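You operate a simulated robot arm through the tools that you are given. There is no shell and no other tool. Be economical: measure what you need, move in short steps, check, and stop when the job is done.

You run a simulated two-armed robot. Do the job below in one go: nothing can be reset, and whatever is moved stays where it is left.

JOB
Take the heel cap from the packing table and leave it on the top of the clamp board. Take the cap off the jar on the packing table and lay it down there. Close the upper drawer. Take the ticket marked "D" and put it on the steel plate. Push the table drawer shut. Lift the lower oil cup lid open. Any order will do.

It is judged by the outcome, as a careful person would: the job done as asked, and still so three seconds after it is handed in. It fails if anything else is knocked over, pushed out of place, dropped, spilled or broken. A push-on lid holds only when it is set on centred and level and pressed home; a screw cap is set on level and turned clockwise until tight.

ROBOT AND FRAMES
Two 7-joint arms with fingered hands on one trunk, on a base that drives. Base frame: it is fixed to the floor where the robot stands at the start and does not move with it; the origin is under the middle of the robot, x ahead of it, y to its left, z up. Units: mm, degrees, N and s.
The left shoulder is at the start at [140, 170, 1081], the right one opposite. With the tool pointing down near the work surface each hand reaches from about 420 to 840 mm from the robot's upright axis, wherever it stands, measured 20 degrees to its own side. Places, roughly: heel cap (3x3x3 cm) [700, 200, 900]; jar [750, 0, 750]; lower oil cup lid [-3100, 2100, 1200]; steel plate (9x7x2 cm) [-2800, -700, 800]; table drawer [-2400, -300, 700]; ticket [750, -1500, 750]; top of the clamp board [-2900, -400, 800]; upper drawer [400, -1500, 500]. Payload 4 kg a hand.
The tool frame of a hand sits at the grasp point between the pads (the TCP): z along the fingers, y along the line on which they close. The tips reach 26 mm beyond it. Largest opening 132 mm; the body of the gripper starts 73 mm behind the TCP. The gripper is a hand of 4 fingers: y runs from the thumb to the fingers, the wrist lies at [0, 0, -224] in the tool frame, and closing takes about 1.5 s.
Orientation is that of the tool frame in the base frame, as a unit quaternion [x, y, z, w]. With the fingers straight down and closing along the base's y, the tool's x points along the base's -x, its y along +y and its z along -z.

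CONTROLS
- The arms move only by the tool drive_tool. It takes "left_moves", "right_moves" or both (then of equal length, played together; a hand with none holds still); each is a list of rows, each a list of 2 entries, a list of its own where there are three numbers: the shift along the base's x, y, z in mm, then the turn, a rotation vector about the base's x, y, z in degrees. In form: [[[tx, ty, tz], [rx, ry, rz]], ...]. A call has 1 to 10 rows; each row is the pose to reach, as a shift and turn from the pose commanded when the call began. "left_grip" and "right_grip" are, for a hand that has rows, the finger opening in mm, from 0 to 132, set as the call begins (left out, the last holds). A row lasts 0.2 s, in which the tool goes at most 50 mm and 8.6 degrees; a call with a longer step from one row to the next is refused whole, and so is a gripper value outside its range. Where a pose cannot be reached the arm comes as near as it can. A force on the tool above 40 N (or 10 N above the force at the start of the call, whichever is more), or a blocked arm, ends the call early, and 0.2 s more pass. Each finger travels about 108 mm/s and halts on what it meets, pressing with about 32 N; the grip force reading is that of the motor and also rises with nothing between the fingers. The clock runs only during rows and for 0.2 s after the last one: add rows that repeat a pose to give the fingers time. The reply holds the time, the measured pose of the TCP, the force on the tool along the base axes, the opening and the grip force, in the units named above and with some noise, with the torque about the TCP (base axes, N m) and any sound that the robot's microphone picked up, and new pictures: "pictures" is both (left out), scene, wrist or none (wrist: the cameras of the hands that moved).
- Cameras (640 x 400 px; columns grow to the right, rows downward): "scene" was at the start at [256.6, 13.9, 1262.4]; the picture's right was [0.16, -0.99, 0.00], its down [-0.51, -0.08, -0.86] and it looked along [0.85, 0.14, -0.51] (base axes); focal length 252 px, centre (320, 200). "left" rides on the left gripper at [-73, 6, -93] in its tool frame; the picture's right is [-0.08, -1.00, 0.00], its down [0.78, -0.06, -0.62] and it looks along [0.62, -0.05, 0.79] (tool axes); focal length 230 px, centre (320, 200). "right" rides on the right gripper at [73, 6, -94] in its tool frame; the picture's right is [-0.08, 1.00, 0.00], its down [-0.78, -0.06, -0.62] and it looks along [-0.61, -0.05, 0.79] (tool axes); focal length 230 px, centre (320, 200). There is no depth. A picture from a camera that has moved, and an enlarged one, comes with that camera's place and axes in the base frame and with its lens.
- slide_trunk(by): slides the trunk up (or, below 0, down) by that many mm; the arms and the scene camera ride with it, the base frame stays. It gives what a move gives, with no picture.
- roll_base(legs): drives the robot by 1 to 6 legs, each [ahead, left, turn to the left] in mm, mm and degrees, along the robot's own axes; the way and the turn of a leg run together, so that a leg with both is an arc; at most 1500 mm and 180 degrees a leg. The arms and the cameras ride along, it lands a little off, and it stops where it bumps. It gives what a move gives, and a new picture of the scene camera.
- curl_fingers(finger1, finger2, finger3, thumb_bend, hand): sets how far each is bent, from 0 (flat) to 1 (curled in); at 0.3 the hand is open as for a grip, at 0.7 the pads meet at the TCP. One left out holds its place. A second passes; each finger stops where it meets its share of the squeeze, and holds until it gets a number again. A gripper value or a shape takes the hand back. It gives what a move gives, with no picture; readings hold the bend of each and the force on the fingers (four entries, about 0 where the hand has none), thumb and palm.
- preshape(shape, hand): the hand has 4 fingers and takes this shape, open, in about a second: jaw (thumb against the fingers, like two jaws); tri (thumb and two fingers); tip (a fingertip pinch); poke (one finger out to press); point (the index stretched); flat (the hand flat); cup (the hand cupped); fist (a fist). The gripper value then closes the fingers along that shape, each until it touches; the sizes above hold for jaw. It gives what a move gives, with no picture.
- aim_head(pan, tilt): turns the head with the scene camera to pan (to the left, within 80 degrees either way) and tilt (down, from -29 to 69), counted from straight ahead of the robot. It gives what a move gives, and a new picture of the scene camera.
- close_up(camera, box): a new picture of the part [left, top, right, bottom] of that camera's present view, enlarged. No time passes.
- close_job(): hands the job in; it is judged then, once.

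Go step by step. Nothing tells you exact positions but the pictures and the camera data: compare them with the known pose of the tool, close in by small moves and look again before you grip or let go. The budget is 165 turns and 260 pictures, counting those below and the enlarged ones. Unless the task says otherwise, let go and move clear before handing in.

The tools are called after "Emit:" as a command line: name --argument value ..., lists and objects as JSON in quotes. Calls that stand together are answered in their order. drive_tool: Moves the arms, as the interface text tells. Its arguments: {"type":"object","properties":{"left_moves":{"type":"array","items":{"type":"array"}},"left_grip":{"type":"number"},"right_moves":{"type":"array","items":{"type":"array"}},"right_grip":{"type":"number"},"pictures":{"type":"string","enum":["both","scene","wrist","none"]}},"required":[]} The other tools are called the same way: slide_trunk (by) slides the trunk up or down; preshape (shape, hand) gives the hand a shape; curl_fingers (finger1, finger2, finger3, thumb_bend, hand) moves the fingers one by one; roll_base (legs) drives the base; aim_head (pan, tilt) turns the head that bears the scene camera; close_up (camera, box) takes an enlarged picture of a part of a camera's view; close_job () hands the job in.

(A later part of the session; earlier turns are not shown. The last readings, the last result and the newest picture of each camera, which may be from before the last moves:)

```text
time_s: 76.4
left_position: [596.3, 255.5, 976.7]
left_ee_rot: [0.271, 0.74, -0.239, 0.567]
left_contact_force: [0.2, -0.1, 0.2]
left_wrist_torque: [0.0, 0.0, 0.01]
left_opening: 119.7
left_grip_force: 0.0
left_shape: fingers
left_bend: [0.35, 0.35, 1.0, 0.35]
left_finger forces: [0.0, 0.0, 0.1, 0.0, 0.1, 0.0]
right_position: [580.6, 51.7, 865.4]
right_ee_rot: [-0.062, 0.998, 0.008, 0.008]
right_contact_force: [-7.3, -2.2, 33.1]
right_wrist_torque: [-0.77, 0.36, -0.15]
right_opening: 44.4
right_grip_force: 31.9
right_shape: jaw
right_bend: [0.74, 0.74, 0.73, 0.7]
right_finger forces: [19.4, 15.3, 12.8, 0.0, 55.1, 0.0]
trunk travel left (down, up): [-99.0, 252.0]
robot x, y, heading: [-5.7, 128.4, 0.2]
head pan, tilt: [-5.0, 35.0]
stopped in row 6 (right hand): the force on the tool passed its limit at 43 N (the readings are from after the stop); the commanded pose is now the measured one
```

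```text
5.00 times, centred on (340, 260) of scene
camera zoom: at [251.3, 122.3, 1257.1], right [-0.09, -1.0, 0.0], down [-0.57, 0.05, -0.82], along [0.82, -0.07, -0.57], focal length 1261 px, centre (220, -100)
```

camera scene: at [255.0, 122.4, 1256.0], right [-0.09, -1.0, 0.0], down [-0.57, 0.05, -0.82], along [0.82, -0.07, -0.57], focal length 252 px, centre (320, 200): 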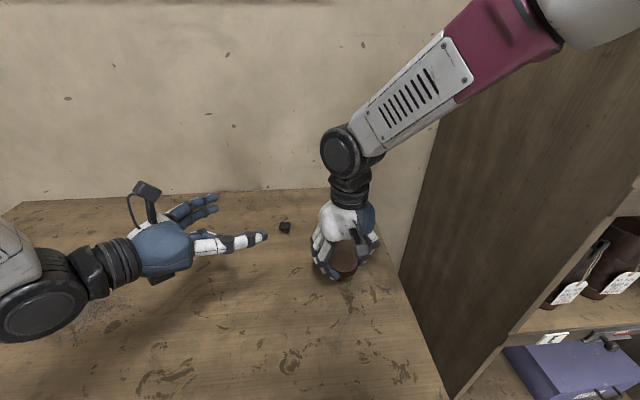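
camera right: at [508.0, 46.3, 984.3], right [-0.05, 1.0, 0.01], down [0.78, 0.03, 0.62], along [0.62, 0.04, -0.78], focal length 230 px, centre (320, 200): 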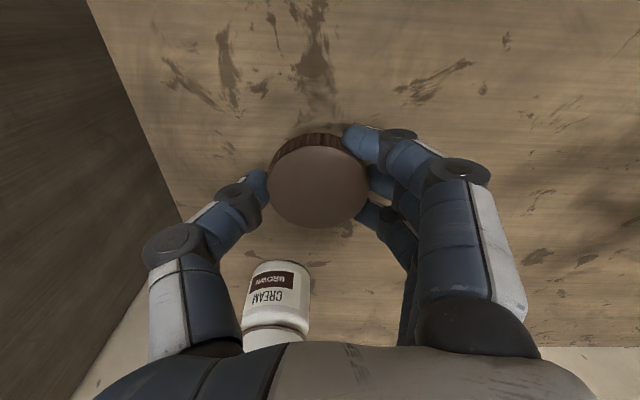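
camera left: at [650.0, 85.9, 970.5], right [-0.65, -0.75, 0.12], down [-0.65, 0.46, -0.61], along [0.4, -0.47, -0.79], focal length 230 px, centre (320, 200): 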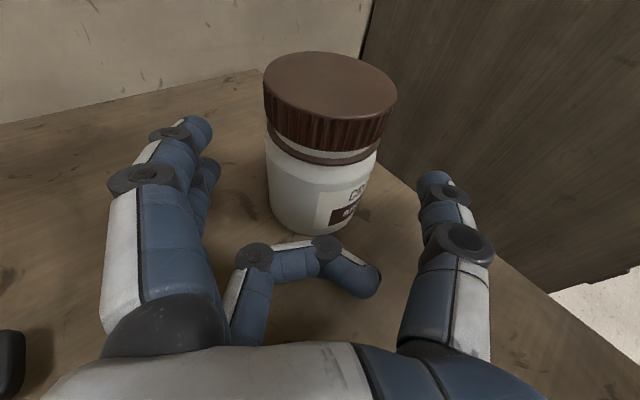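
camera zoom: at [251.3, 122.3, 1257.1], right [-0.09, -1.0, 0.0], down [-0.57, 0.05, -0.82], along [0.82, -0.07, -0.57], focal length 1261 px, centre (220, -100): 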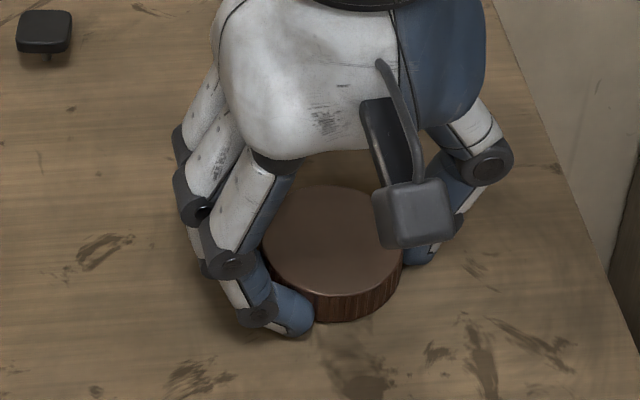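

That is contact, with the table at about 840. I'll ease off, open and lift away.

Emit:
drive_tool --right_moves '[[[0, 0, 1.5], [0, 0, 0]], [[0, 0, 1.5], [0, 0, 0]]]' --pictures "none"

Emit:
drive_tool --right_moves '[[[0, 0, 1], [0, 0, 0]], [[0, 0, 1], [0, 0, 0]], [[0, 0, 1], [0, 0, 0]], [[0, 0, 4], [0, 0, 0]], [[0, 0, 20], [0, 0, 0]], [[0, 0, 50], [0, 0, 0]], [[0, 0, 95], [0, 0, 0]], [[0, 0, 140], [0, 0, 0]]]' --right_grip 115 --pictures "both"

```text
time_s: 77.0
left_position: [595.6, 255.1, 976.0]
left_ee_rot: [0.27, 0.741, -0.238, 0.568]
left_contact_force: [-0.9, 0.4, -1.1]
left_wrist_torque: [0.0, 0.01, -0.01]
left_opening: 119.7
left_grip_force: 0.0
left_shape: fingers
left_bend: [0.35, 0.35, 1.0, 0.35]
left_finger forces: [0.0, 0.0, 0.0, 0.0, 0.1, 0.0]
right_position: [580.6, 50.3, 866.4]
right_ee_rot: [-0.063, 0.998, 0.007, 0.007]
right_contact_force: [-4.2, -1.5, 36.1]
right_wrist_torque: [-0.78, 0.29, -0.22]
right_opening: 44.4
right_grip_force: 32.1
right_shape: jaw
right_bend: [0.74, 0.74, 0.73, 0.7]
right_finger forces: [19.3, 16.5, 13.2, 0.0, 57.6, 0.1]
trunk travel left (down, up): [-99.0, 252.0]
robot x, y, heading: [1.9, 130.4, 0.2]
head pan, tilt: [-5.0, 35.0]
```

```text
time_s: 78.8
left_position: [598.3, 255.5, 973.3]
left_ee_rot: [0.271, 0.741, -0.239, 0.566]
left_contact_force: [-0.4, 0.2, 0.5]
left_wrist_torque: [0.01, 0.0, -0.02]
left_opening: 119.7
left_grip_force: 0.0
left_shape: fingers
left_bend: [0.35, 0.35, 1.0, 0.35]
left_finger forces: [0.0, 0.1, 0.0, 0.1, 0.0, 0.1]
right_position: [581.2, 51.8, 1003.5]
right_ee_rot: [-0.063, 0.998, 0.007, 0.004]
right_contact_force: [-0.6, 0.3, 0.7]
right_wrist_torque: [-0.03, -0.03, 0.02]
right_opening: 114.6
right_grip_force: 0.0
right_shape: jaw
right_bend: [0.52, 0.52, 0.52, 0.48]
right_finger forces: [0.0, 0.1, 0.0, 0.0, 0.0, 0.1]
trunk travel left (down, up): [-99.0, 252.0]
robot x, y, heading: [0.7, 132.4, 0.2]
head pan, tilt: [-5.0, 35.0]
camera scene: at [254.2, 122.3, 1256.3], right [-0.09, -1.0, 0.0], down [-0.57, 0.05, -0.82], along [0.82, -0.07, -0.57], focal length 252 px, centre (320, 200)
camera right: at [508.9, 45.9, 1098.0], right [-0.05, 1.0, 0.01], down [0.78, 0.03, 0.62], along [0.62, 0.04, -0.78], focal length 230 px, centre (320, 200)
```

scene: 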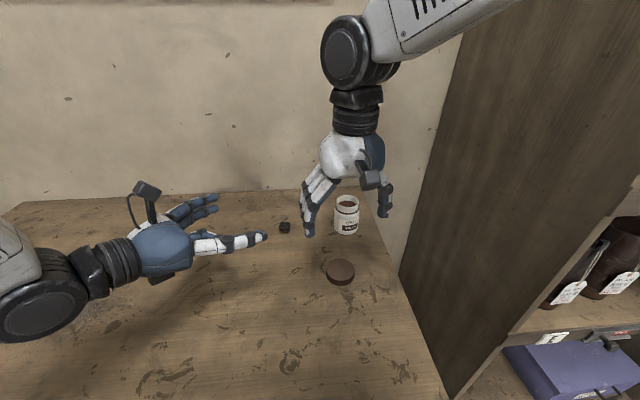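
right: 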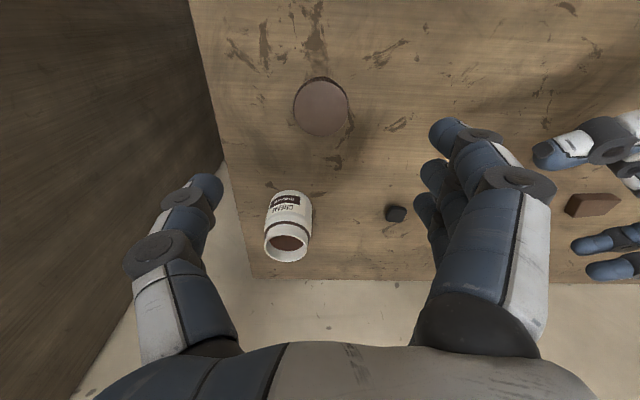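

The cap lies on the table and the jar stands open. Next the right hand goes above the heel cap, with the left moved aside.

Emit:
drive_tool --right_moves '[[[28, 23, 0], [0, 0, 0]], [[56, 46, 0], [0, 0, 0]], [[85, 69, -10], [0, 0, 0]], [[114, 92, -30], [0, 0, 0]], [[143, 114, -50], [0, 0, -3]], [[143, 114, -63], [0, 0, -7]], [[143, 114, -63], [0, 0, -7]]]' --left_moves '[[[-15, 40, 10], [0, 0, 0]], [[-30, 80, 20], [0, 0, 0]], [[-45, 120, 30], [0, 0, 0]], [[-60, 160, 40], [0, 0, 0]], [[-60, 160, 50], [0, 0, 0]], [[-60, 160, 60], [0, 0, 0]], [[-60, 160, 60], [0, 0, 0]]]' --right_grip 80

Emit:
close_up --camera "right" --box '[250, 100, 410, 200]'

Emit:
close_up --camera "scene" --box '[245, 190, 325, 240]'

```text
time_s: 80.4
left_position: [539.2, 416.6, 1032.7]
left_ee_rot: [0.27, 0.742, -0.239, 0.565]
left_contact_force: [-0.2, 0.6, -0.8]
left_wrist_torque: [0.01, 0.0, 0.01]
left_opening: 120.1
left_grip_force: 0.0
left_shape: fingers
left_bend: [0.35, 0.35, 1.0, 0.35]
left_finger forces: [0.0, 0.0, 0.0, 0.0, 0.0, 0.0]
right_position: [728.3, 159.0, 941.0]
right_ee_rot: [0.004, 1.0, 0.01, 0.006]
right_contact_force: [0.7, 0.9, 0.4]
right_wrist_torque: [0.01, -0.01, -0.02]
right_opening: 80.5
right_grip_force: 0.1
right_shape: jaw
right_bend: [0.71, 0.71, 0.71, 0.69]
right_finger forces: [0.0, 0.0, 0.1, 0.1, 0.1, 0.1]
trunk travel left (down, up): [-99.0, 252.0]
robot x, y, heading: [0.8, 132.3, 0.2]
head pan, tilt: [-5.0, 35.0]
camera scene: at [255.4, 122.5, 1255.8], right [-0.09, -1.0, 0.0], down [-0.57, 0.05, -0.82], along [0.82, -0.07, -0.57], focal length 252 px, centre (320, 200)
camera right: at [657.0, 163.8, 1035.2], right [0.09, 1.0, 0.02], down [0.78, -0.08, 0.62], along [0.62, -0.04, -0.78], focal length 230 px, centre (320, 200)
camera left: at [490.8, 472.9, 1126.5], right [-0.65, -0.75, 0.12], down [-0.65, 0.46, -0.61], along [0.4, -0.47, -0.79], focal length 230 px, centre (320, 200)
```

scene: 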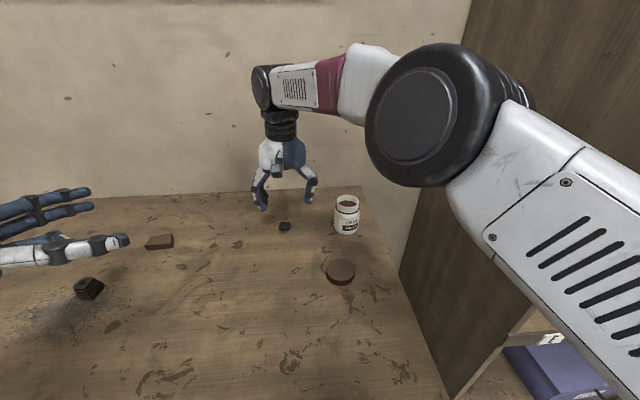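
right: 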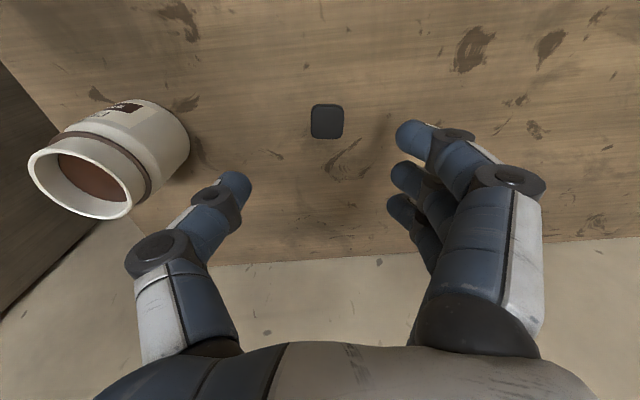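
left: 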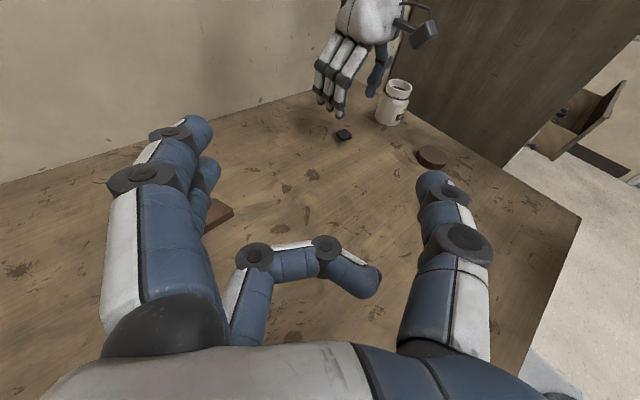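

```text
4.00 times, centred on (330, 150) of right
camera zoom: at [657.0, 163.8, 1035.2], right [0.09, 1.0, 0.02], down [0.78, -0.08, 0.62], along [0.62, -0.04, -0.78], focal length 920 px, centre (280, 400)
```

zoom: 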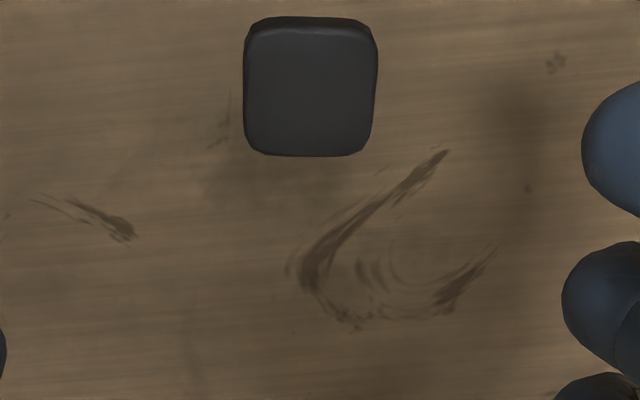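

```text
8.00 times, centred on (285, 215) of scene
camera zoom: at [255.4, 122.5, 1255.8], right [-0.09, -1.0, 0.0], down [-0.57, 0.05, -0.82], along [0.82, -0.07, -0.57], focal length 2018 px, centre (600, 80)
```

zoom: 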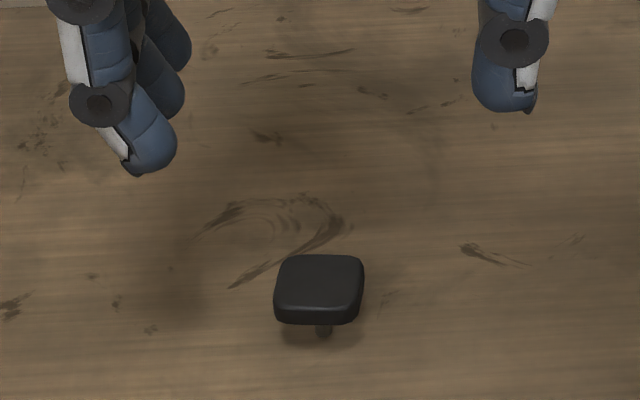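

The heel cap stands on its peg at about (719, 167), with the plate between z 855 and 864. I'll centre and lower around it.

Emit:
drive_tool --right_moves '[[[-5, 4, -5], [0, 0, 0]], [[-9, 8, -15], [0, 0, 0]], [[-9, 8, -35], [0, 0, 0]], [[-9, 8, -52], [0, 0, 0]], [[-9, 8, -62], [0, 0, 0]], [[-9, 8, -62], [0, 0, 0]]]' --right_grip 65 --pictures "wrist"

Emit:
close_up --camera "scene" --box '[245, 190, 325, 240]'

```text
time_s: 81.8
left_position: [538.9, 415.2, 1033.5]
left_ee_rot: [0.27, 0.741, -0.238, 0.567]
left_contact_force: [-0.1, -0.4, 0.2]
left_wrist_torque: [0.0, -0.02, 0.02]
left_opening: 119.6
left_grip_force: 0.0
left_shape: fingers
left_bend: [0.35, 0.35, 1.0, 0.35]
left_finger forces: [0.0, 0.0, 0.0, 0.0, 0.1, 0.0]
right_position: [722.9, 162.9, 884.5]
right_ee_rot: [0.01, 1.0, 0.013, 0.009]
right_contact_force: [-0.8, -0.4, -0.7]
right_wrist_torque: [-0.03, 0.02, 0.02]
right_opening: 65.6
right_grip_force: 0.0
right_shape: jaw
right_bend: [0.73, 0.73, 0.73, 0.7]
right_finger forces: [0.0, 0.1, 0.0, 0.1, 0.0, 0.0]
trunk travel left (down, up): [-99.0, 252.0]
robot x, y, heading: [0.3, 132.6, -0.0]
head pan, tilt: [-5.0, 35.0]
camera right: at [650.3, 166.7, 977.0], right [0.1, 1.0, 0.02], down [0.77, -0.09, 0.63], along [0.63, -0.04, -0.78], focal length 230 px, centre (320, 200)
```

right: 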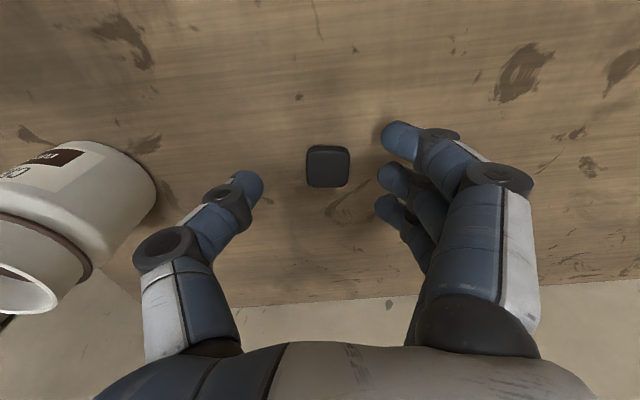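

```text
8.00 times, centred on (285, 215) of scene
camera zoom: at [255.0, 122.4, 1256.0], right [-0.09, -1.0, 0.0], down [-0.57, 0.05, -0.82], along [0.82, -0.07, -0.57], focal length 2018 px, centre (600, 80)
```

zoom: 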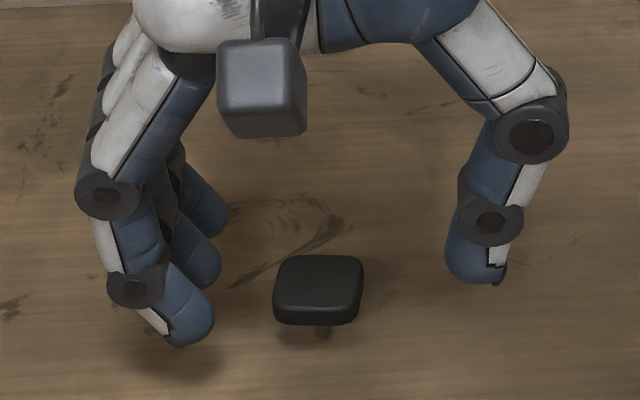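

I'll correct the small offset and go down to grip height.

Emit:
drive_tool --right_moves '[[[-4, 5, -4], [0, 0, 0]], [[-4, 5, -8], [0, 0, 0]], [[-4, 5, -8], [0, 0, 0]]]' --right_grip 50 --pictures "wrist"

Emit:
close_up --camera "scene" --box '[245, 190, 325, 240]'

```text
time_s: 82.6
left_position: [538.5, 418.1, 1033.9]
left_ee_rot: [0.27, 0.741, -0.239, 0.567]
left_contact_force: [0.8, -0.3, 0.9]
left_wrist_torque: [0.01, 0.0, -0.01]
left_opening: 119.7
left_grip_force: 0.0
left_shape: fingers
left_bend: [0.35, 0.35, 1.0, 0.35]
left_finger forces: [0.1, 0.0, 0.0, 0.0, 0.0, 0.1]
right_position: [719.5, 163.3, 874.6]
right_ee_rot: [0.013, 1.0, 0.012, 0.006]
right_contact_force: [1.1, 0.2, 0.0]
right_wrist_torque: [0.01, 0.01, 0.0]
right_opening: 50.7
right_grip_force: 0.1
right_shape: jaw
right_bend: [0.73, 0.73, 0.73, 0.7]
right_finger forces: [0.0, 0.1, 0.0, 0.1, 0.0, 0.1]
trunk travel left (down, up): [-99.0, 252.0]
robot x, y, heading: [1.9, 132.1, -0.2]
head pan, tilt: [-5.0, 35.0]
camera right: at [648.2, 168.0, 968.3], right [0.1, 0.99, 0.03], down [0.77, -0.1, 0.62], along [0.62, -0.04, -0.78], focal length 230 px, centre (320, 200)
```

right: 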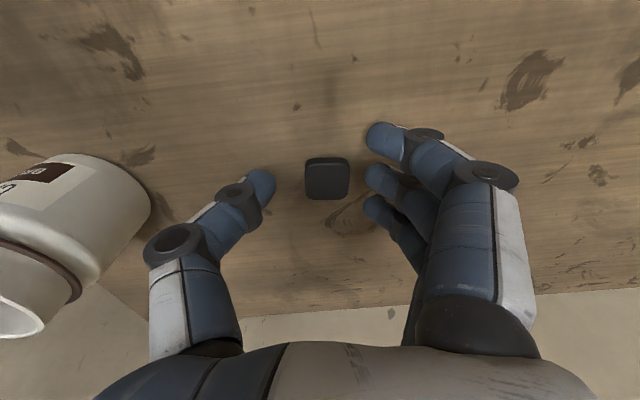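

```text
8.00 times, centred on (285, 215) of scene
camera zoom: at [255.0, 122.4, 1255.9], right [-0.09, -1.0, 0.0], down [-0.57, 0.05, -0.82], along [0.82, -0.07, -0.57], focal length 2018 px, centre (600, 80)
```

zoom: 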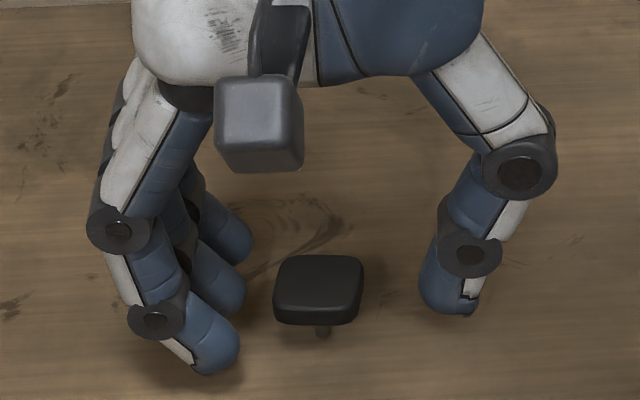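

It's nearly centred. I'll nudge 3 mm and close gently.

Emit:
drive_tool --right_moves '[[[0, 3, 0], [0, 0, 0]], [[0, 3, 0], [0, 0, 0]], [[0, 3, 0], [0, 0, 0]], [[0, 3, 0], [0, 0, 0]], [[0, 3, 0], [0, 0, 0]]]' --right_grip 10 --pictures "wrist"

Emit:
close_up --camera "scene" --box '[245, 190, 325, 240]'

```text
time_s: 83.8
left_position: [539.4, 416.2, 1032.5]
left_ee_rot: [0.27, 0.741, -0.239, 0.567]
left_contact_force: [-1.1, -0.8, 1.1]
left_wrist_torque: [0.0, -0.02, -0.04]
left_opening: 120.0
left_grip_force: 0.0
left_shape: fingers
left_bend: [0.35, 0.35, 1.0, 0.35]
left_finger forces: [0.1, 0.1, 0.1, 0.0, 0.1, 0.0]
right_position: [721.0, 162.0, 874.8]
right_ee_rot: [0.017, 1.0, 0.014, 0.006]
right_contact_force: [1.1, 0.5, 4.1]
right_wrist_torque: [0.04, -0.06, -0.05]
right_opening: 3.2
right_grip_force: 31.9
right_shape: jaw
right_bend: [0.69, 0.66, 0.69, 0.74]
right_finger forces: [0.0, 20.2, 0.0, 0.0, 20.7, 0.0]
trunk travel left (down, up): [-99.0, 252.0]
robot x, y, heading: [1.2, 127.3, 0.2]
head pan, tilt: [-5.0, 35.0]
camera right: at [649.5, 167.8, 968.0], right [0.11, 0.99, 0.03], down [0.78, -0.1, 0.62], along [0.62, -0.05, -0.78], focal length 230 px, centre (320, 200)
```

right: 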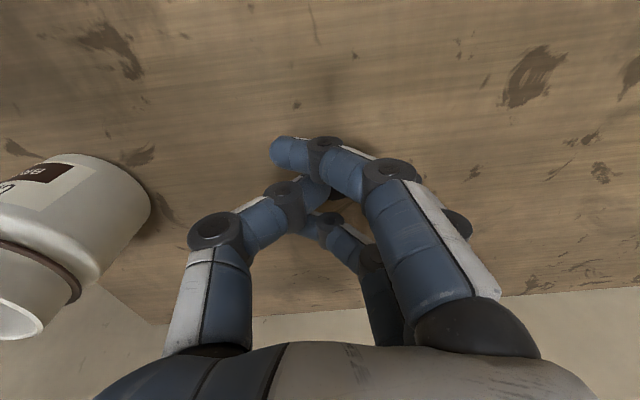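

```text
8.00 times, centred on (285, 215) of scene
camera zoom: at [254.6, 122.3, 1256.2], right [-0.09, -1.0, 0.0], down [-0.57, 0.05, -0.82], along [0.82, -0.07, -0.57], focal length 2018 px, centre (600, 80)
```

zoom: 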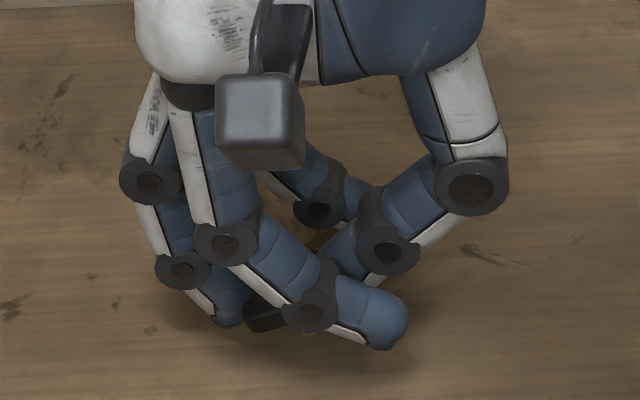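

Only the middle finger and thumb have something between them. I'll lift a little and look.

Emit:
drive_tool --right_moves '[[[0, 0, 10], [0, 0, 0]], [[0, 0, 25], [0, 0, 0]], [[0, 0, 50], [0, 0, 0]], [[0, 0, 50], [0, 0, 0]]]' --pictures "wrist"

Emit:
close_up --camera "scene" --box '[225, 165, 345, 240]'

Emit:
close_up --camera "left" --box '[280, 50, 440, 180]'

```text
time_s: 84.8
left_position: [538.2, 415.9, 1034.1]
left_ee_rot: [0.27, 0.742, -0.238, 0.566]
left_contact_force: [0.2, 0.0, 0.0]
left_wrist_torque: [0.0, 0.02, -0.01]
left_opening: 119.7
left_grip_force: 0.0
left_shape: fingers
left_bend: [0.35, 0.35, 1.0, 0.35]
left_finger forces: [0.1, 0.0, 0.0, 0.0, 0.0, 0.1]
right_position: [721.0, 162.6, 918.9]
right_ee_rot: [0.016, 1.0, 0.013, 0.001]
right_contact_force: [0.8, 0.1, -0.8]
right_wrist_torque: [0.04, -0.01, 0.02]
right_opening: 3.0
right_grip_force: 31.6
right_shape: jaw
right_bend: [0.69, 0.66, 0.69, 0.74]
right_finger forces: [0.0, 19.8, 0.1, 0.1, 18.9, 0.0]
trunk travel left (down, up): [-99.0, 252.0]
robot x, y, heading: [2.7, 130.5, -0.1]
head pan, tilt: [-5.0, 35.0]
camera right: at [649.0, 167.4, 1013.7], right [0.11, 0.99, 0.03], down [0.78, -0.1, 0.62], along [0.62, -0.05, -0.79], focal length 230 px, centre (320, 200)
```

right: 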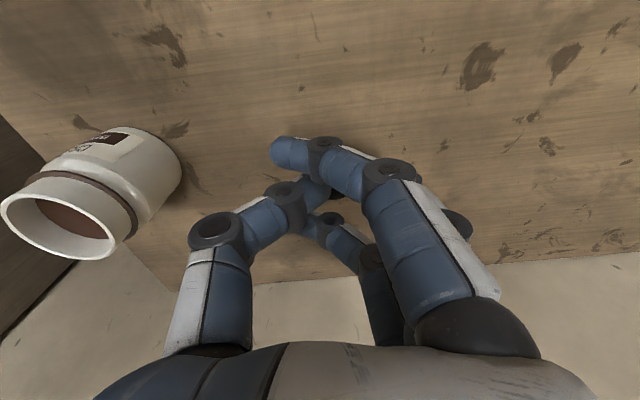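

```text
5.33 times, centred on (285, 202) of scene
camera zoom: at [255.3, 122.4, 1255.8], right [-0.09, -1.0, 0.0], down [-0.57, 0.05, -0.82], along [0.82, -0.07, -0.57], focal length 1345 px, centre (507, 187)
```

zoom: 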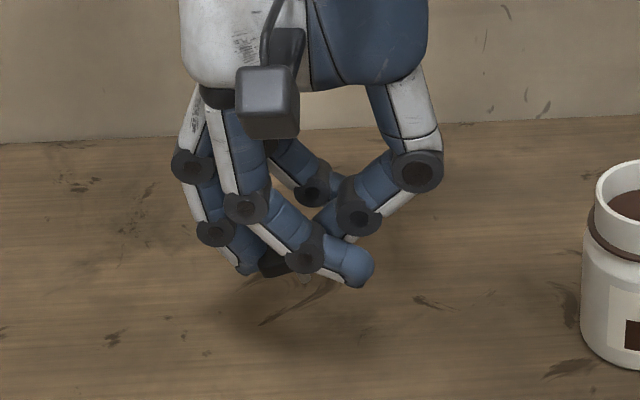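

```text
3.08 times, centred on (360, 115) of left
camera zoom: at [490.8, 472.7, 1126.3], right [-0.65, -0.75, 0.12], down [-0.65, 0.46, -0.61], along [0.4, -0.47, -0.79], focal length 708 px, centre (197, 462)
```

zoom: 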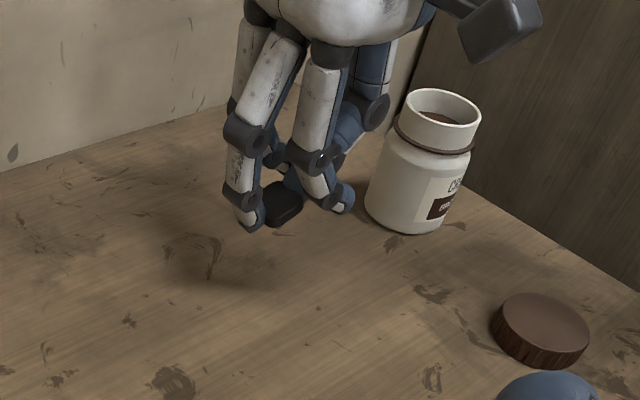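

The heel cap is lifted and held. I'll tuck both arms in and then drive round to the cabinet on the right.

Emit:
drive_tool --right_moves '[[[0, -10, 40], [0, 0, 0]], [[-20, -30, 75], [0, 0, 0]], [[-50, -60, 100], [0, 0, 0]], [[-85, -90, 115], [0, 0, 0]], [[-120, -120, 130], [0, 0, 0]], [[-155, -150, 140], [0, 0, 0]], [[-190, -180, 150], [0, 0, 0]], [[-220, -200, 150], [0, 0, 0]]]' --left_moves '[[[-10, 0, 5], [0, 0, 0]], [[-20, 0, 10], [0, 0, 0]], [[-30, 0, 15], [0, 0, 0]], [[-40, 0, 20], [0, 0, 0]], [[-50, 0, 25], [0, 0, 0]], [[-60, 0, 30], [0, 0, 0]], [[-70, 0, 35], [0, 0, 0]], [[-80, 0, 40], [0, 0, 0]]]' --pictures "none"

Emit:
preshape --hand "left" --shape "jaw"

Emit:
roll_base --legs '[[-450, 0, 0], [0, -1200, 0]]'

```text
time_s: 86.6
left_position: [464.6, 422.0, 1075.4]
left_ee_rot: [0.271, 0.741, -0.239, 0.565]
left_contact_force: [-0.8, -0.3, 0.3]
left_wrist_torque: [-0.01, -0.04, 0.01]
left_opening: 119.8
left_grip_force: 0.0
left_shape: fingers
left_bend: [0.35, 0.35, 1.0, 0.35]
left_finger forces: [0.0, 0.0, 0.0, 0.1, 0.0, 0.1]
left hand out of reach, approached as far as the arm can: row 7, 8
right_position: [490.2, -19.6, 1072.1]
right_ee_rot: [-0.002, 1.0, 0.007, 0.007]
right_contact_force: [-0.3, 0.0, 0.3]
right_wrist_torque: [-0.01, 0.0, 0.01]
right_opening: 2.9
right_grip_force: 31.8
right_shape: jaw
right_bend: [0.69, 0.66, 0.69, 0.74]
right_finger forces: [0.0, 19.3, 0.0, 0.0, 18.7, 0.0]
trunk travel left (down, up): [-99.0, 252.0]
robot x, y, heading: [5.6, 131.0, -0.3]
head pan, tilt: [-5.0, 35.0]
```

```text
time_s: 87.5
left_position: [463.9, 423.6, 1076.1]
left_ee_rot: [0.271, 0.741, -0.24, 0.565]
left_contact_force: [-0.3, -0.4, 0.6]
left_wrist_torque: [0.01, 0.0, 0.02]
left_opening: 131.9
left_grip_force: 0.0
left_shape: jaw
left_bend: [0.3, 0.3, 0.3, 0.3]
left_finger forces: [0.1, 0.0, 0.1, 0.0, 0.0, 0.0]
right_position: [492.9, -18.2, 1071.4]
right_ee_rot: [-0.002, 1.0, 0.007, 0.005]
right_contact_force: [-0.5, -0.5, -0.1]
right_wrist_torque: [0.01, -0.02, 0.04]
right_opening: 2.9
right_grip_force: 32.3
right_shape: jaw
right_bend: [0.69, 0.66, 0.69, 0.74]
right_finger forces: [0.1, 19.3, 0.0, 0.1, 18.7, 0.0]
trunk travel left (down, up): [-99.0, 252.0]
robot x, y, heading: [-1.0, 130.4, 0.1]
head pan, tilt: [-5.0, 35.0]
```

```text
time_s: 100.6
left_position: [20.2, -783.4, 1074.6]
left_ee_rot: [0.271, 0.741, -0.239, 0.566]
left_contact_force: [-0.4, 1.0, 0.3]
left_wrist_torque: [-0.01, -0.02, -0.01]
left_opening: 132.0
left_grip_force: 0.1
left_shape: jaw
left_bend: [0.3, 0.3, 0.3, 0.3]
left_finger forces: [0.0, 0.0, 0.1, 0.0, 0.0, 0.1]
right_position: [46.0, -1224.8, 1071.5]
right_ee_rot: [-0.002, 1.0, 0.007, 0.005]
right_contact_force: [0.1, -0.1, -0.6]
right_wrist_torque: [-0.03, -0.01, 0.01]
right_opening: 2.8
right_grip_force: 32.4
right_shape: jaw
right_bend: [0.69, 0.66, 0.69, 0.74]
right_finger forces: [0.0, 19.4, 0.0, 0.0, 18.8, 0.1]
trunk travel left (down, up): [-99.0, 252.0]
robot x, y, heading: [-445.8, -1074.3, -0.1]
head pan, tilt: [-5.0, 35.0]
camera scene: at [-190.1, -1084.3, 1255.9], right [-0.09, -1.0, 0.0], down [-0.57, 0.05, -0.82], along [0.82, -0.07, -0.57], focal length 252 px, centre (320, 200)
```

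scene: 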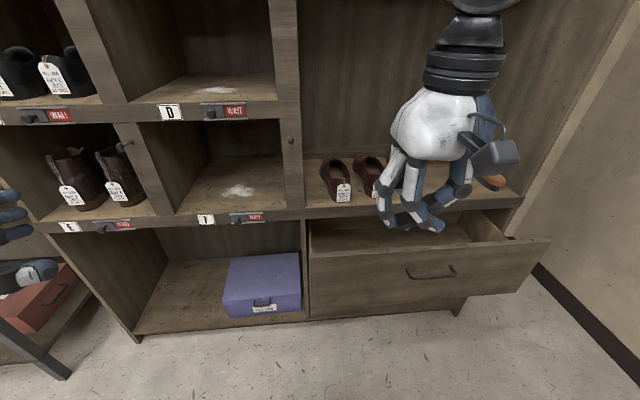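

I see the cabinet: an open drawer with a bar handle at about (400, -1550, 500), and shoes with hanging tickets. I'll drive a bit further right and look closely at the tickets.

Emit:
roll_base --legs '[[0, -300, 0]]'

Emit:
close_up --camera "scene" --box '[180, 120, 340, 220]'

Emit:
close_up --camera "scene" --box '[0, 80, 200, 205]'

```text
time_s: 103.8
left_position: [19.8, -1080.4, 1075.6]
left_ee_rot: [0.27, 0.741, -0.239, 0.566]
left_contact_force: [0.6, -0.6, 0.2]
left_wrist_torque: [-0.03, -0.01, 0.02]
left_opening: 131.9
left_grip_force: 0.0
left_shape: jaw
left_bend: [0.3, 0.3, 0.3, 0.3]
left_finger forces: [0.0, 0.0, 0.1, 0.0, 0.0, 0.0]
right_position: [46.8, -1522.5, 1071.8]
right_ee_rot: [-0.002, 1.0, 0.008, 0.004]
right_contact_force: [0.7, -0.2, 0.2]
right_wrist_torque: [0.0, 0.03, -0.01]
right_opening: 3.2
right_grip_force: 31.7
right_shape: jaw
right_bend: [0.69, 0.66, 0.69, 0.74]
right_finger forces: [0.0, 19.3, 0.1, 0.0, 18.7, 0.1]
trunk travel left (down, up): [-99.0, 252.0]
robot x, y, heading: [-441.4, -1370.6, -0.2]
head pan, tilt: [-5.0, 35.0]
camera scene: at [-190.1, -1380.9, 1255.9], right [-0.09, -1.0, 0.0], down [-0.57, 0.05, -0.82], along [0.82, -0.07, -0.57], focal length 252 px, centre (320, 200)
```

scene: 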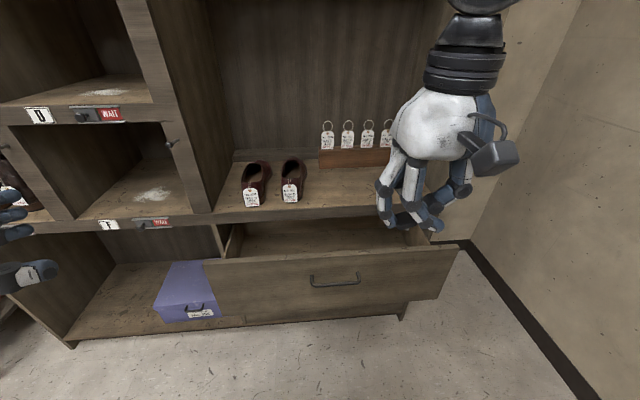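

```text
4.00 times, centred on (260, 170) of scene
camera zoom: at [-190.1, -1380.9, 1255.9], right [-0.09, -1.0, 0.0], down [-0.57, 0.05, -0.82], along [0.82, -0.07, -0.57], focal length 1009 px, centre (560, 320)
```

zoom: 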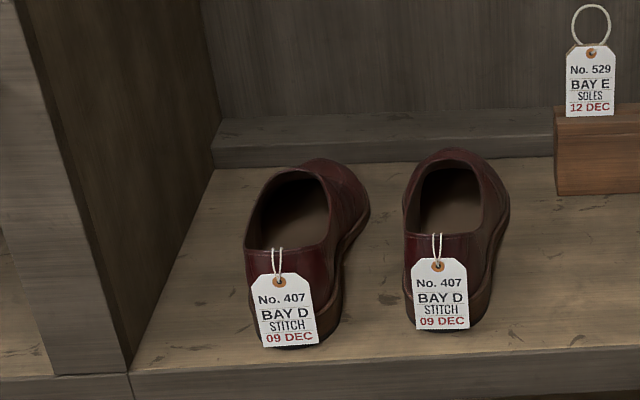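

```text
3.20 times, centred on (100, 142) of scene
camera zoom: at [-190.1, -1380.9, 1255.9], right [-0.09, -1.0, 0.0], down [-0.57, 0.05, -0.82], along [0.82, -0.07, -0.57], focal length 807 px, centre (1024, 384)
```

zoom: 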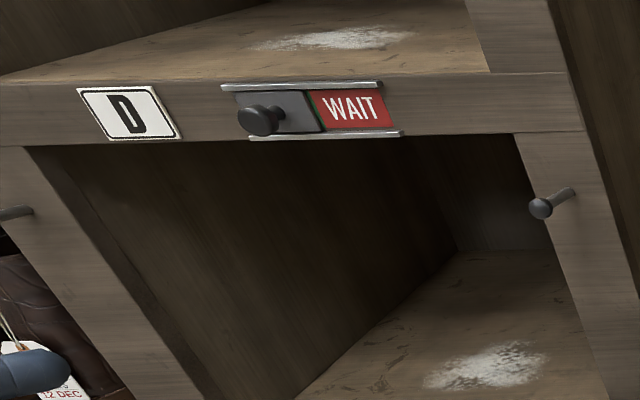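

There's a rack of standing tickets ("BAY E" and others). I'll move the right hand out of the view and read them.

Emit:
drive_tool --right_moves '[[[-10, -30, -5], [0, 0, 0]], [[-20, -60, -15], [0, 0, 0]], [[-30, -90, -30], [0, 0, 0]], [[-40, -120, -50], [0, 0, 0]], [[-50, -150, -80], [0, 0, 0]], [[-50, -150, -80], [0, 0, 0]]]' --pictures "scene"

Emit:
close_up --camera "scene" --box '[300, 100, 460, 200]'

```text
time_s: 105.2
left_position: [19.7, -1079.9, 1075.0]
left_ee_rot: [0.271, 0.741, -0.24, 0.566]
left_contact_force: [-0.2, -0.2, 0.1]
left_wrist_torque: [-0.01, 0.04, -0.01]
left_opening: 132.0
left_grip_force: 0.1
left_shape: jaw
left_bend: [0.3, 0.3, 0.3, 0.3]
left_finger forces: [0.0, 0.1, 0.0, 0.0, 0.0, 0.0]
right_position: [-3.2, -1670.2, 991.2]
right_ee_rot: [-0.002, 1.0, 0.006, 0.005]
right_contact_force: [-0.7, -0.3, 0.7]
right_wrist_torque: [0.02, 0.02, 0.02]
right_opening: 2.9
right_grip_force: 32.4
right_shape: jaw
right_bend: [0.69, 0.66, 0.69, 0.74]
right_finger forces: [0.1, 19.3, 0.0, 0.1, 18.6, 0.0]
trunk travel left (down, up): [-99.0, 252.0]
robot x, y, heading: [-447.6, -1371.5, 0.1]
head pan, tilt: [-5.0, 35.0]
camera scene: at [-190.1, -1380.1, 1256.0], right [-0.09, -1.0, 0.0], down [-0.57, 0.05, -0.82], along [0.82, -0.07, -0.57], focal length 252 px, centre (320, 200)
```

scene: 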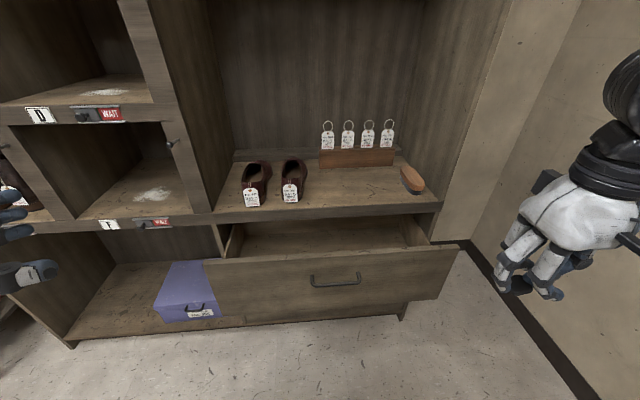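

```text
4.00 times, centred on (380, 150) of scene
camera zoom: at [-190.1, -1380.1, 1256.0], right [-0.09, -1.0, 0.0], down [-0.57, 0.05, -0.82], along [0.82, -0.07, -0.57], focal length 1009 px, centre (80, 400)
```

zoom: 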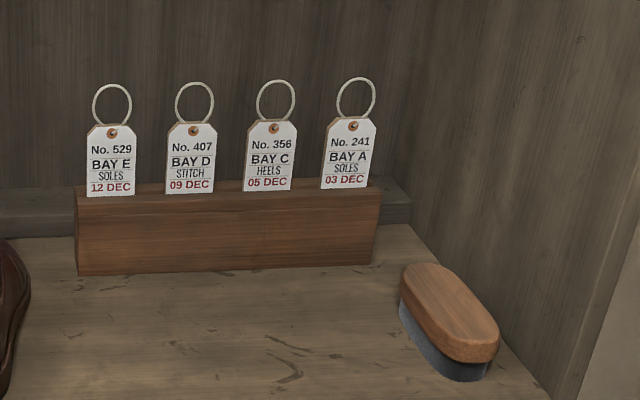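

Ticket D is the second in the rack, at about (755, -1571, 884). I'll shut the drawer first: its handle is near (292, -1466, 630) and the cabinet face at about x = 472. I'll shift the base right and shape the left hand to a fist.

Emit:
roll_base --legs '[[0, -130, 0]]'

Emit:
preshape --hand "left" --shape "fist"

Emit:
drive_tool --left_moves '[[[10, -5, -20], [0, 0, 7]], [[20, -10, -40], [0, 0, 14]], [[30, -15, -60], [0, 0, 21]], [[40, -20, -80], [0, 0, 28]], [[50, -25, -100], [0, 0, 35]], [[60, -30, -120], [0, 0, 42]], [[60, -40, -150], [0, 0, 42]], [[60, -50, -180], [0, 0, 42]]]' --pictures "scene"

```text
time_s: 107.0
left_position: [20.2, -1209.6, 1075.1]
left_ee_rot: [0.271, 0.741, -0.24, 0.565]
left_contact_force: [0.5, 0.2, 0.3]
left_wrist_torque: [-0.01, -0.02, 0.01]
left_opening: 132.1
left_grip_force: 0.0
left_shape: jaw
left_bend: [0.3, 0.3, 0.3, 0.3]
left_finger forces: [0.0, 0.0, 0.0, 0.1, 0.0, 0.1]
right_position: [-3.2, -1801.2, 991.3]
right_ee_rot: [-0.002, 1.0, 0.008, 0.005]
right_contact_force: [0.7, -1.0, -0.3]
right_wrist_torque: [0.03, -0.03, 0.01]
right_opening: 3.1
right_grip_force: 32.4
right_shape: jaw
right_bend: [0.69, 0.66, 0.69, 0.74]
right_finger forces: [0.0, 19.4, 0.0, 0.0, 18.6, 0.0]
trunk travel left (down, up): [-99.0, 252.0]
robot x, y, heading: [-448.0, -1504.7, -0.3]
head pan, tilt: [-5.0, 35.0]
camera scene: at [-190.0, -1510.8, 1255.9], right [-0.09, -1.0, 0.0], down [-0.57, 0.05, -0.82], along [0.82, -0.07, -0.57], focal length 252 px, centre (320, 200)
```

scene: 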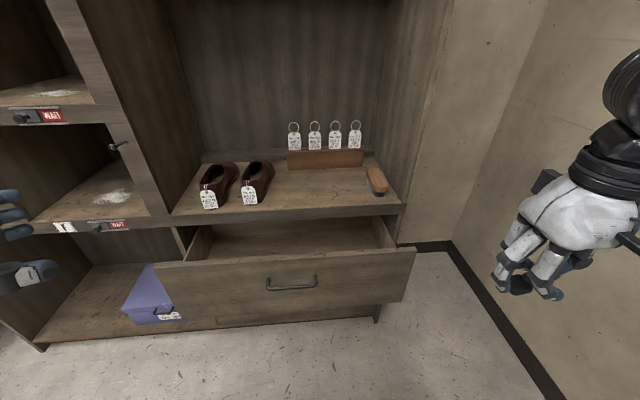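

```text
time_s: 107.9
left_position: [20.4, -1208.7, 1074.9]
left_ee_rot: [0.271, 0.741, -0.24, 0.565]
left_contact_force: [-0.1, 1.0, -1.1]
left_wrist_torque: [0.01, 0.02, 0.01]
left_opening: 0.0
left_grip_force: 0.2
left_shape: fist
left_bend: [1.0, 1.0, 0.99, 0.54]
left_finger forces: [0.0, 0.0, 0.0, 0.0, 0.0, 0.1]
right_position: [-2.3, -1800.0, 991.1]
right_ee_rot: [-0.002, 1.0, 0.006, 0.005]
right_contact_force: [0.0, 0.3, 0.8]
right_wrist_torque: [-0.01, 0.01, -0.03]
right_opening: 2.9
right_grip_force: 32.1
right_shape: jaw
right_bend: [0.69, 0.66, 0.69, 0.74]
right_finger forces: [0.0, 19.3, 0.1, 0.0, 18.6, 0.0]
trunk travel left (down, up): [-99.0, 252.0]
robot x, y, heading: [-446.9, -1499.4, -0.0]
head pan, tilt: [-5.0, 35.0]
```

```text
time_s: 109.7
left_position: [117.3, -1258.8, 864.1]
left_ee_rot: [-0.013, 0.788, -0.02, 0.615]
left_contact_force: [0.4, 0.4, 1.6]
left_wrist_torque: [0.04, 0.04, -0.01]
left_opening: 0.0
left_grip_force: 0.0
left_shape: fist
left_bend: [1.0, 1.0, 0.98, 0.54]
left_finger forces: [0.0, 0.0, 0.0, 0.1, 0.1, 0.0]
left hand out of reach, approached as far as the arm can: row 1, 2, 3, 4, 5, 6, 7, 8
right_position: [-4.5, -1801.8, 992.9]
right_ee_rot: [-0.002, 1.0, 0.007, 0.007]
right_contact_force: [0.7, -1.5, -0.5]
right_wrist_torque: [0.04, 0.02, -0.02]
right_opening: 3.0
right_grip_force: 31.9
right_shape: jaw
right_bend: [0.69, 0.66, 0.69, 0.74]
right_finger forces: [0.1, 19.2, 0.0, 0.0, 18.5, 0.0]
trunk travel left (down, up): [-99.0, 252.0]
robot x, y, heading: [-442.9, -1503.1, 0.1]
head pan, tilt: [-5.0, 35.0]
camera scene: at [-191.6, -1511.2, 1256.7], right [-0.09, -1.0, 0.0], down [-0.57, 0.05, -0.82], along [0.82, -0.07, -0.57], focal length 252 px, centre (320, 200)
```

scene: 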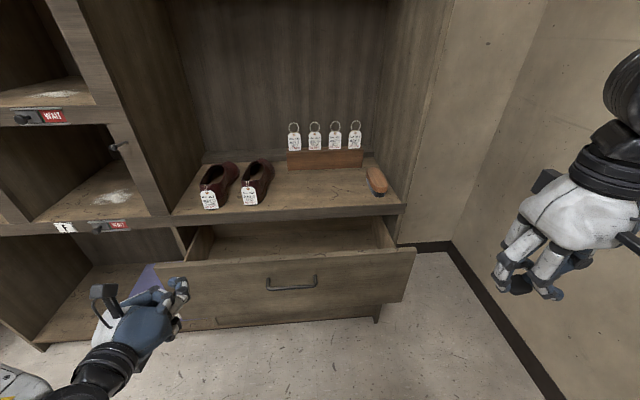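

The fist points forward. I'll bring it in front of the drawer at about (190, -1445, 655).

Emit:
drive_tool --left_moves '[[[10, -26, -30], [0, 0, 0]], [[20, -52, -60], [0, 0, 0]], [[30, -78, -90], [0, 0, 0]], [[40, -104, -120], [0, 0, 0]], [[50, -130, -150], [0, 0, 0]], [[60, -156, -180], [0, 0, 0]], [[68, -180, -205], [0, 0, 0]], [[68, -186, -210], [0, 0, 0]]]' --pictures "scene"

```text
time_s: 111.5
left_position: [185.3, -1444.7, 652.4]
left_ee_rot: [-0.012, 0.789, -0.021, 0.613]
left_contact_force: [0.0, 0.4, -0.3]
left_wrist_torque: [-0.02, 0.03, -0.02]
left_opening: 0.0
left_grip_force: 0.0
left_shape: fist
left_bend: [0.99, 1.0, 0.98, 0.54]
left_finger forces: [0.0, 0.0, 0.1, 0.1, 0.0, 0.1]
right_position: [-2.3, -1800.2, 990.7]
right_ee_rot: [-0.002, 1.0, 0.007, 0.005]
right_contact_force: [-0.7, 0.1, -0.3]
right_wrist_torque: [0.01, 0.0, -0.03]
right_opening: 2.8
right_grip_force: 32.4
right_shape: jaw
right_bend: [0.69, 0.66, 0.69, 0.74]
right_finger forces: [0.0, 19.3, 0.0, 0.0, 18.5, 0.1]
trunk travel left (down, up): [-99.0, 252.0]
robot x, y, heading: [-444.2, -1502.3, -0.4]
head pan, tilt: [-5.0, 35.0]
camera scene: at [-190.1, -1510.4, 1256.0], right [-0.09, -1.0, 0.0], down [-0.57, 0.05, -0.82], along [0.82, -0.07, -0.57], focal length 252 px, centre (320, 200)
```

scene: 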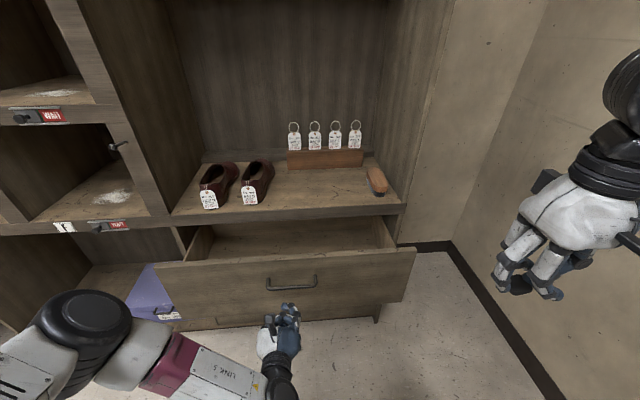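

The fist is aligned with the handle. I'll push by driving the base slowly forward.

Emit:
roll_base --legs '[[130, 0, 0]]'

```text
time_s: 112.8
left_position: [314.6, -1445.4, 653.9]
left_ee_rot: [-0.013, 0.789, -0.02, 0.614]
left_contact_force: [0.3, 0.3, -0.5]
left_wrist_torque: [0.03, -0.01, -0.02]
left_opening: 0.0
left_grip_force: 0.1
left_shape: fist
left_bend: [0.99, 1.0, 0.98, 0.54]
left_finger forces: [0.0, 0.1, 0.1, 0.0, 0.0, 0.1]
right_position: [126.9, -1801.6, 991.0]
right_ee_rot: [-0.002, 1.0, 0.006, 0.006]
right_contact_force: [0.1, 0.5, -0.6]
right_wrist_torque: [-0.02, 0.05, 0.01]
right_opening: 3.0
right_grip_force: 31.7
right_shape: jaw
right_bend: [0.69, 0.66, 0.69, 0.74]
right_finger forces: [0.0, 19.2, 0.0, 0.1, 18.6, 0.0]
trunk travel left (down, up): [-99.0, 252.0]
robot x, y, heading: [-316.1, -1502.6, 0.0]
head pan, tilt: [-5.0, 35.0]
camera scene: at [-60.0, -1510.5, 1255.7], right [-0.09, -1.0, 0.0], down [-0.57, 0.05, -0.82], along [0.82, -0.07, -0.57], focal length 252 px, centre (320, 200)
```

scene: 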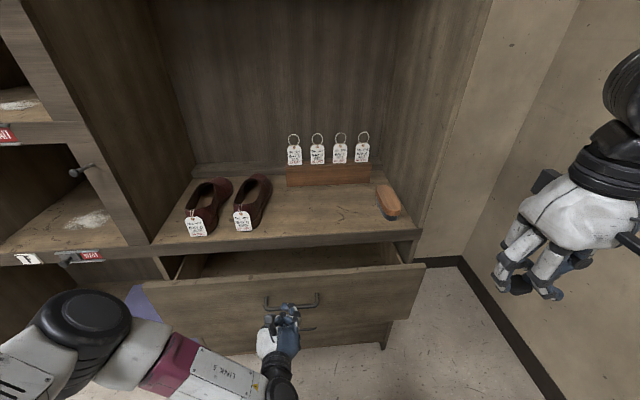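

Nearly touching; a second, lower drawer is below. I'll raise the fist a little and push with the arm.

Emit:
drive_tool --left_moves '[[[0, 0, 15], [0, 0, 0]], [[15, 0, 25], [0, 0, 0]], [[30, 0, 25], [0, 0, 0]], [[50, 0, 25], [0, 0, 0]], [[70, 0, 25], [0, 0, 0]], [[90, 0, 25], [0, 0, 0]], [[110, 0, 25], [0, 0, 0]], [[130, 0, 25], [0, 0, 0]]]' --pictures "scene"

```text
time_s: 114.6
left_position: [444.6, -1444.6, 678.6]
left_ee_rot: [-0.013, 0.789, -0.02, 0.614]
left_contact_force: [-0.2, 0.0, -0.5]
left_wrist_torque: [0.01, 0.0, 0.01]
left_opening: 0.0
left_grip_force: 0.1
left_shape: fist
left_bend: [0.99, 1.0, 0.98, 0.54]
left_finger forces: [0.0, 0.0, 0.0, 0.1, 0.0, 0.0]
right_position: [126.3, -1800.8, 991.7]
right_ee_rot: [-0.003, 1.0, 0.007, 0.004]
right_contact_force: [0.7, -0.1, -0.5]
right_wrist_torque: [-0.03, 0.01, 0.0]
right_opening: 2.9
right_grip_force: 32.2
right_shape: jaw
right_bend: [0.69, 0.66, 0.69, 0.74]
right_finger forces: [0.0, 19.2, 0.0, 0.1, 18.6, 0.0]
trunk travel left (down, up): [-99.0, 252.0]
robot x, y, heading: [-315.6, -1498.9, -0.3]
head pan, tilt: [-5.0, 35.0]
camera scene: at [-60.7, -1510.5, 1255.9], right [-0.09, -1.0, 0.0], down [-0.57, 0.05, -0.82], along [0.82, -0.07, -0.57], focal length 252 px, centre (320, 200)
```

scene: 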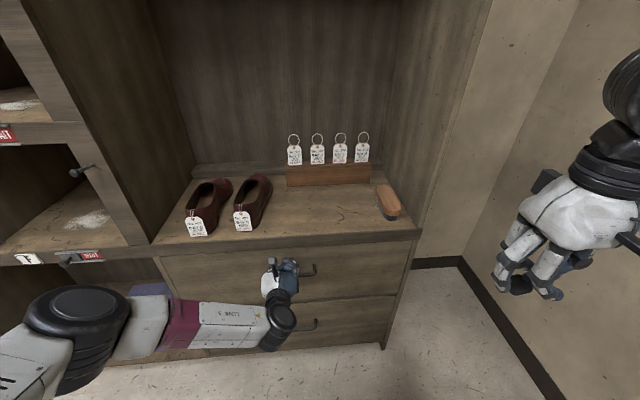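

The drawer moved in. I'll press a little further to be sure it's home.

Emit:
drive_tool --left_moves '[[[10, 0, 0], [0, 0, 0]], [[20, 0, 0], [0, 0, 0]], [[30, 0, 0], [0, 0, 0]], [[40, 0, 0], [0, 0, 0]], [[50, 0, 0], [0, 0, 0]], [[60, 0, 0], [0, 0, 0]]]' --pictures "none"

Emit:
close_up --camera "scene" --box '[140, 220, 440, 360]'

```text
time_s: 115.4
left_position: [464.1, -1454.6, 675.8]
left_ee_rot: [-0.006, 0.792, -0.03, 0.609]
left_contact_force: [-20.4, -0.7, 4.2]
left_wrist_torque: [0.02, -0.09, 0.03]
left_opening: 0.0
left_grip_force: 0.0
left_shape: fist
left_bend: [0.99, 1.0, 0.98, 0.62]
left_finger forces: [0.0, 0.0, 0.0, 0.0, 20.8, 0.1]
right_position: [122.2, -1801.8, 993.1]
right_ee_rot: [-0.001, 1.0, 0.006, 0.007]
right_contact_force: [-0.6, 0.0, 0.1]
right_wrist_torque: [0.01, 0.01, -0.02]
right_opening: 3.0
right_grip_force: 31.8
right_shape: jaw
right_bend: [0.69, 0.66, 0.69, 0.74]
right_finger forces: [0.1, 19.2, 0.0, 0.0, 18.6, 0.0]
trunk travel left (down, up): [-99.0, 252.0]
robot x, y, heading: [-320.7, -1499.3, 0.1]
head pan, tilt: [-5.0, 35.0]
stopped in row 4 (left hand): the force on the tool passed its limit at 50 N (the readings are from after the stop); the commanded pose is now the measured one
```

```text
2.13 times, centred on (290, 290) of scene
camera zoom: at [-64.2, -1510.5, 1256.6], right [-0.09, -1.0, 0.0], down [-0.57, 0.05, -0.82], along [0.82, -0.07, -0.57], focal length 538 px, centre (384, 8)
```

zoom: 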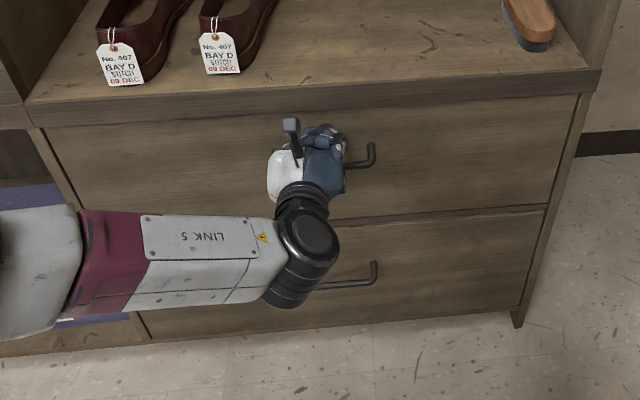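

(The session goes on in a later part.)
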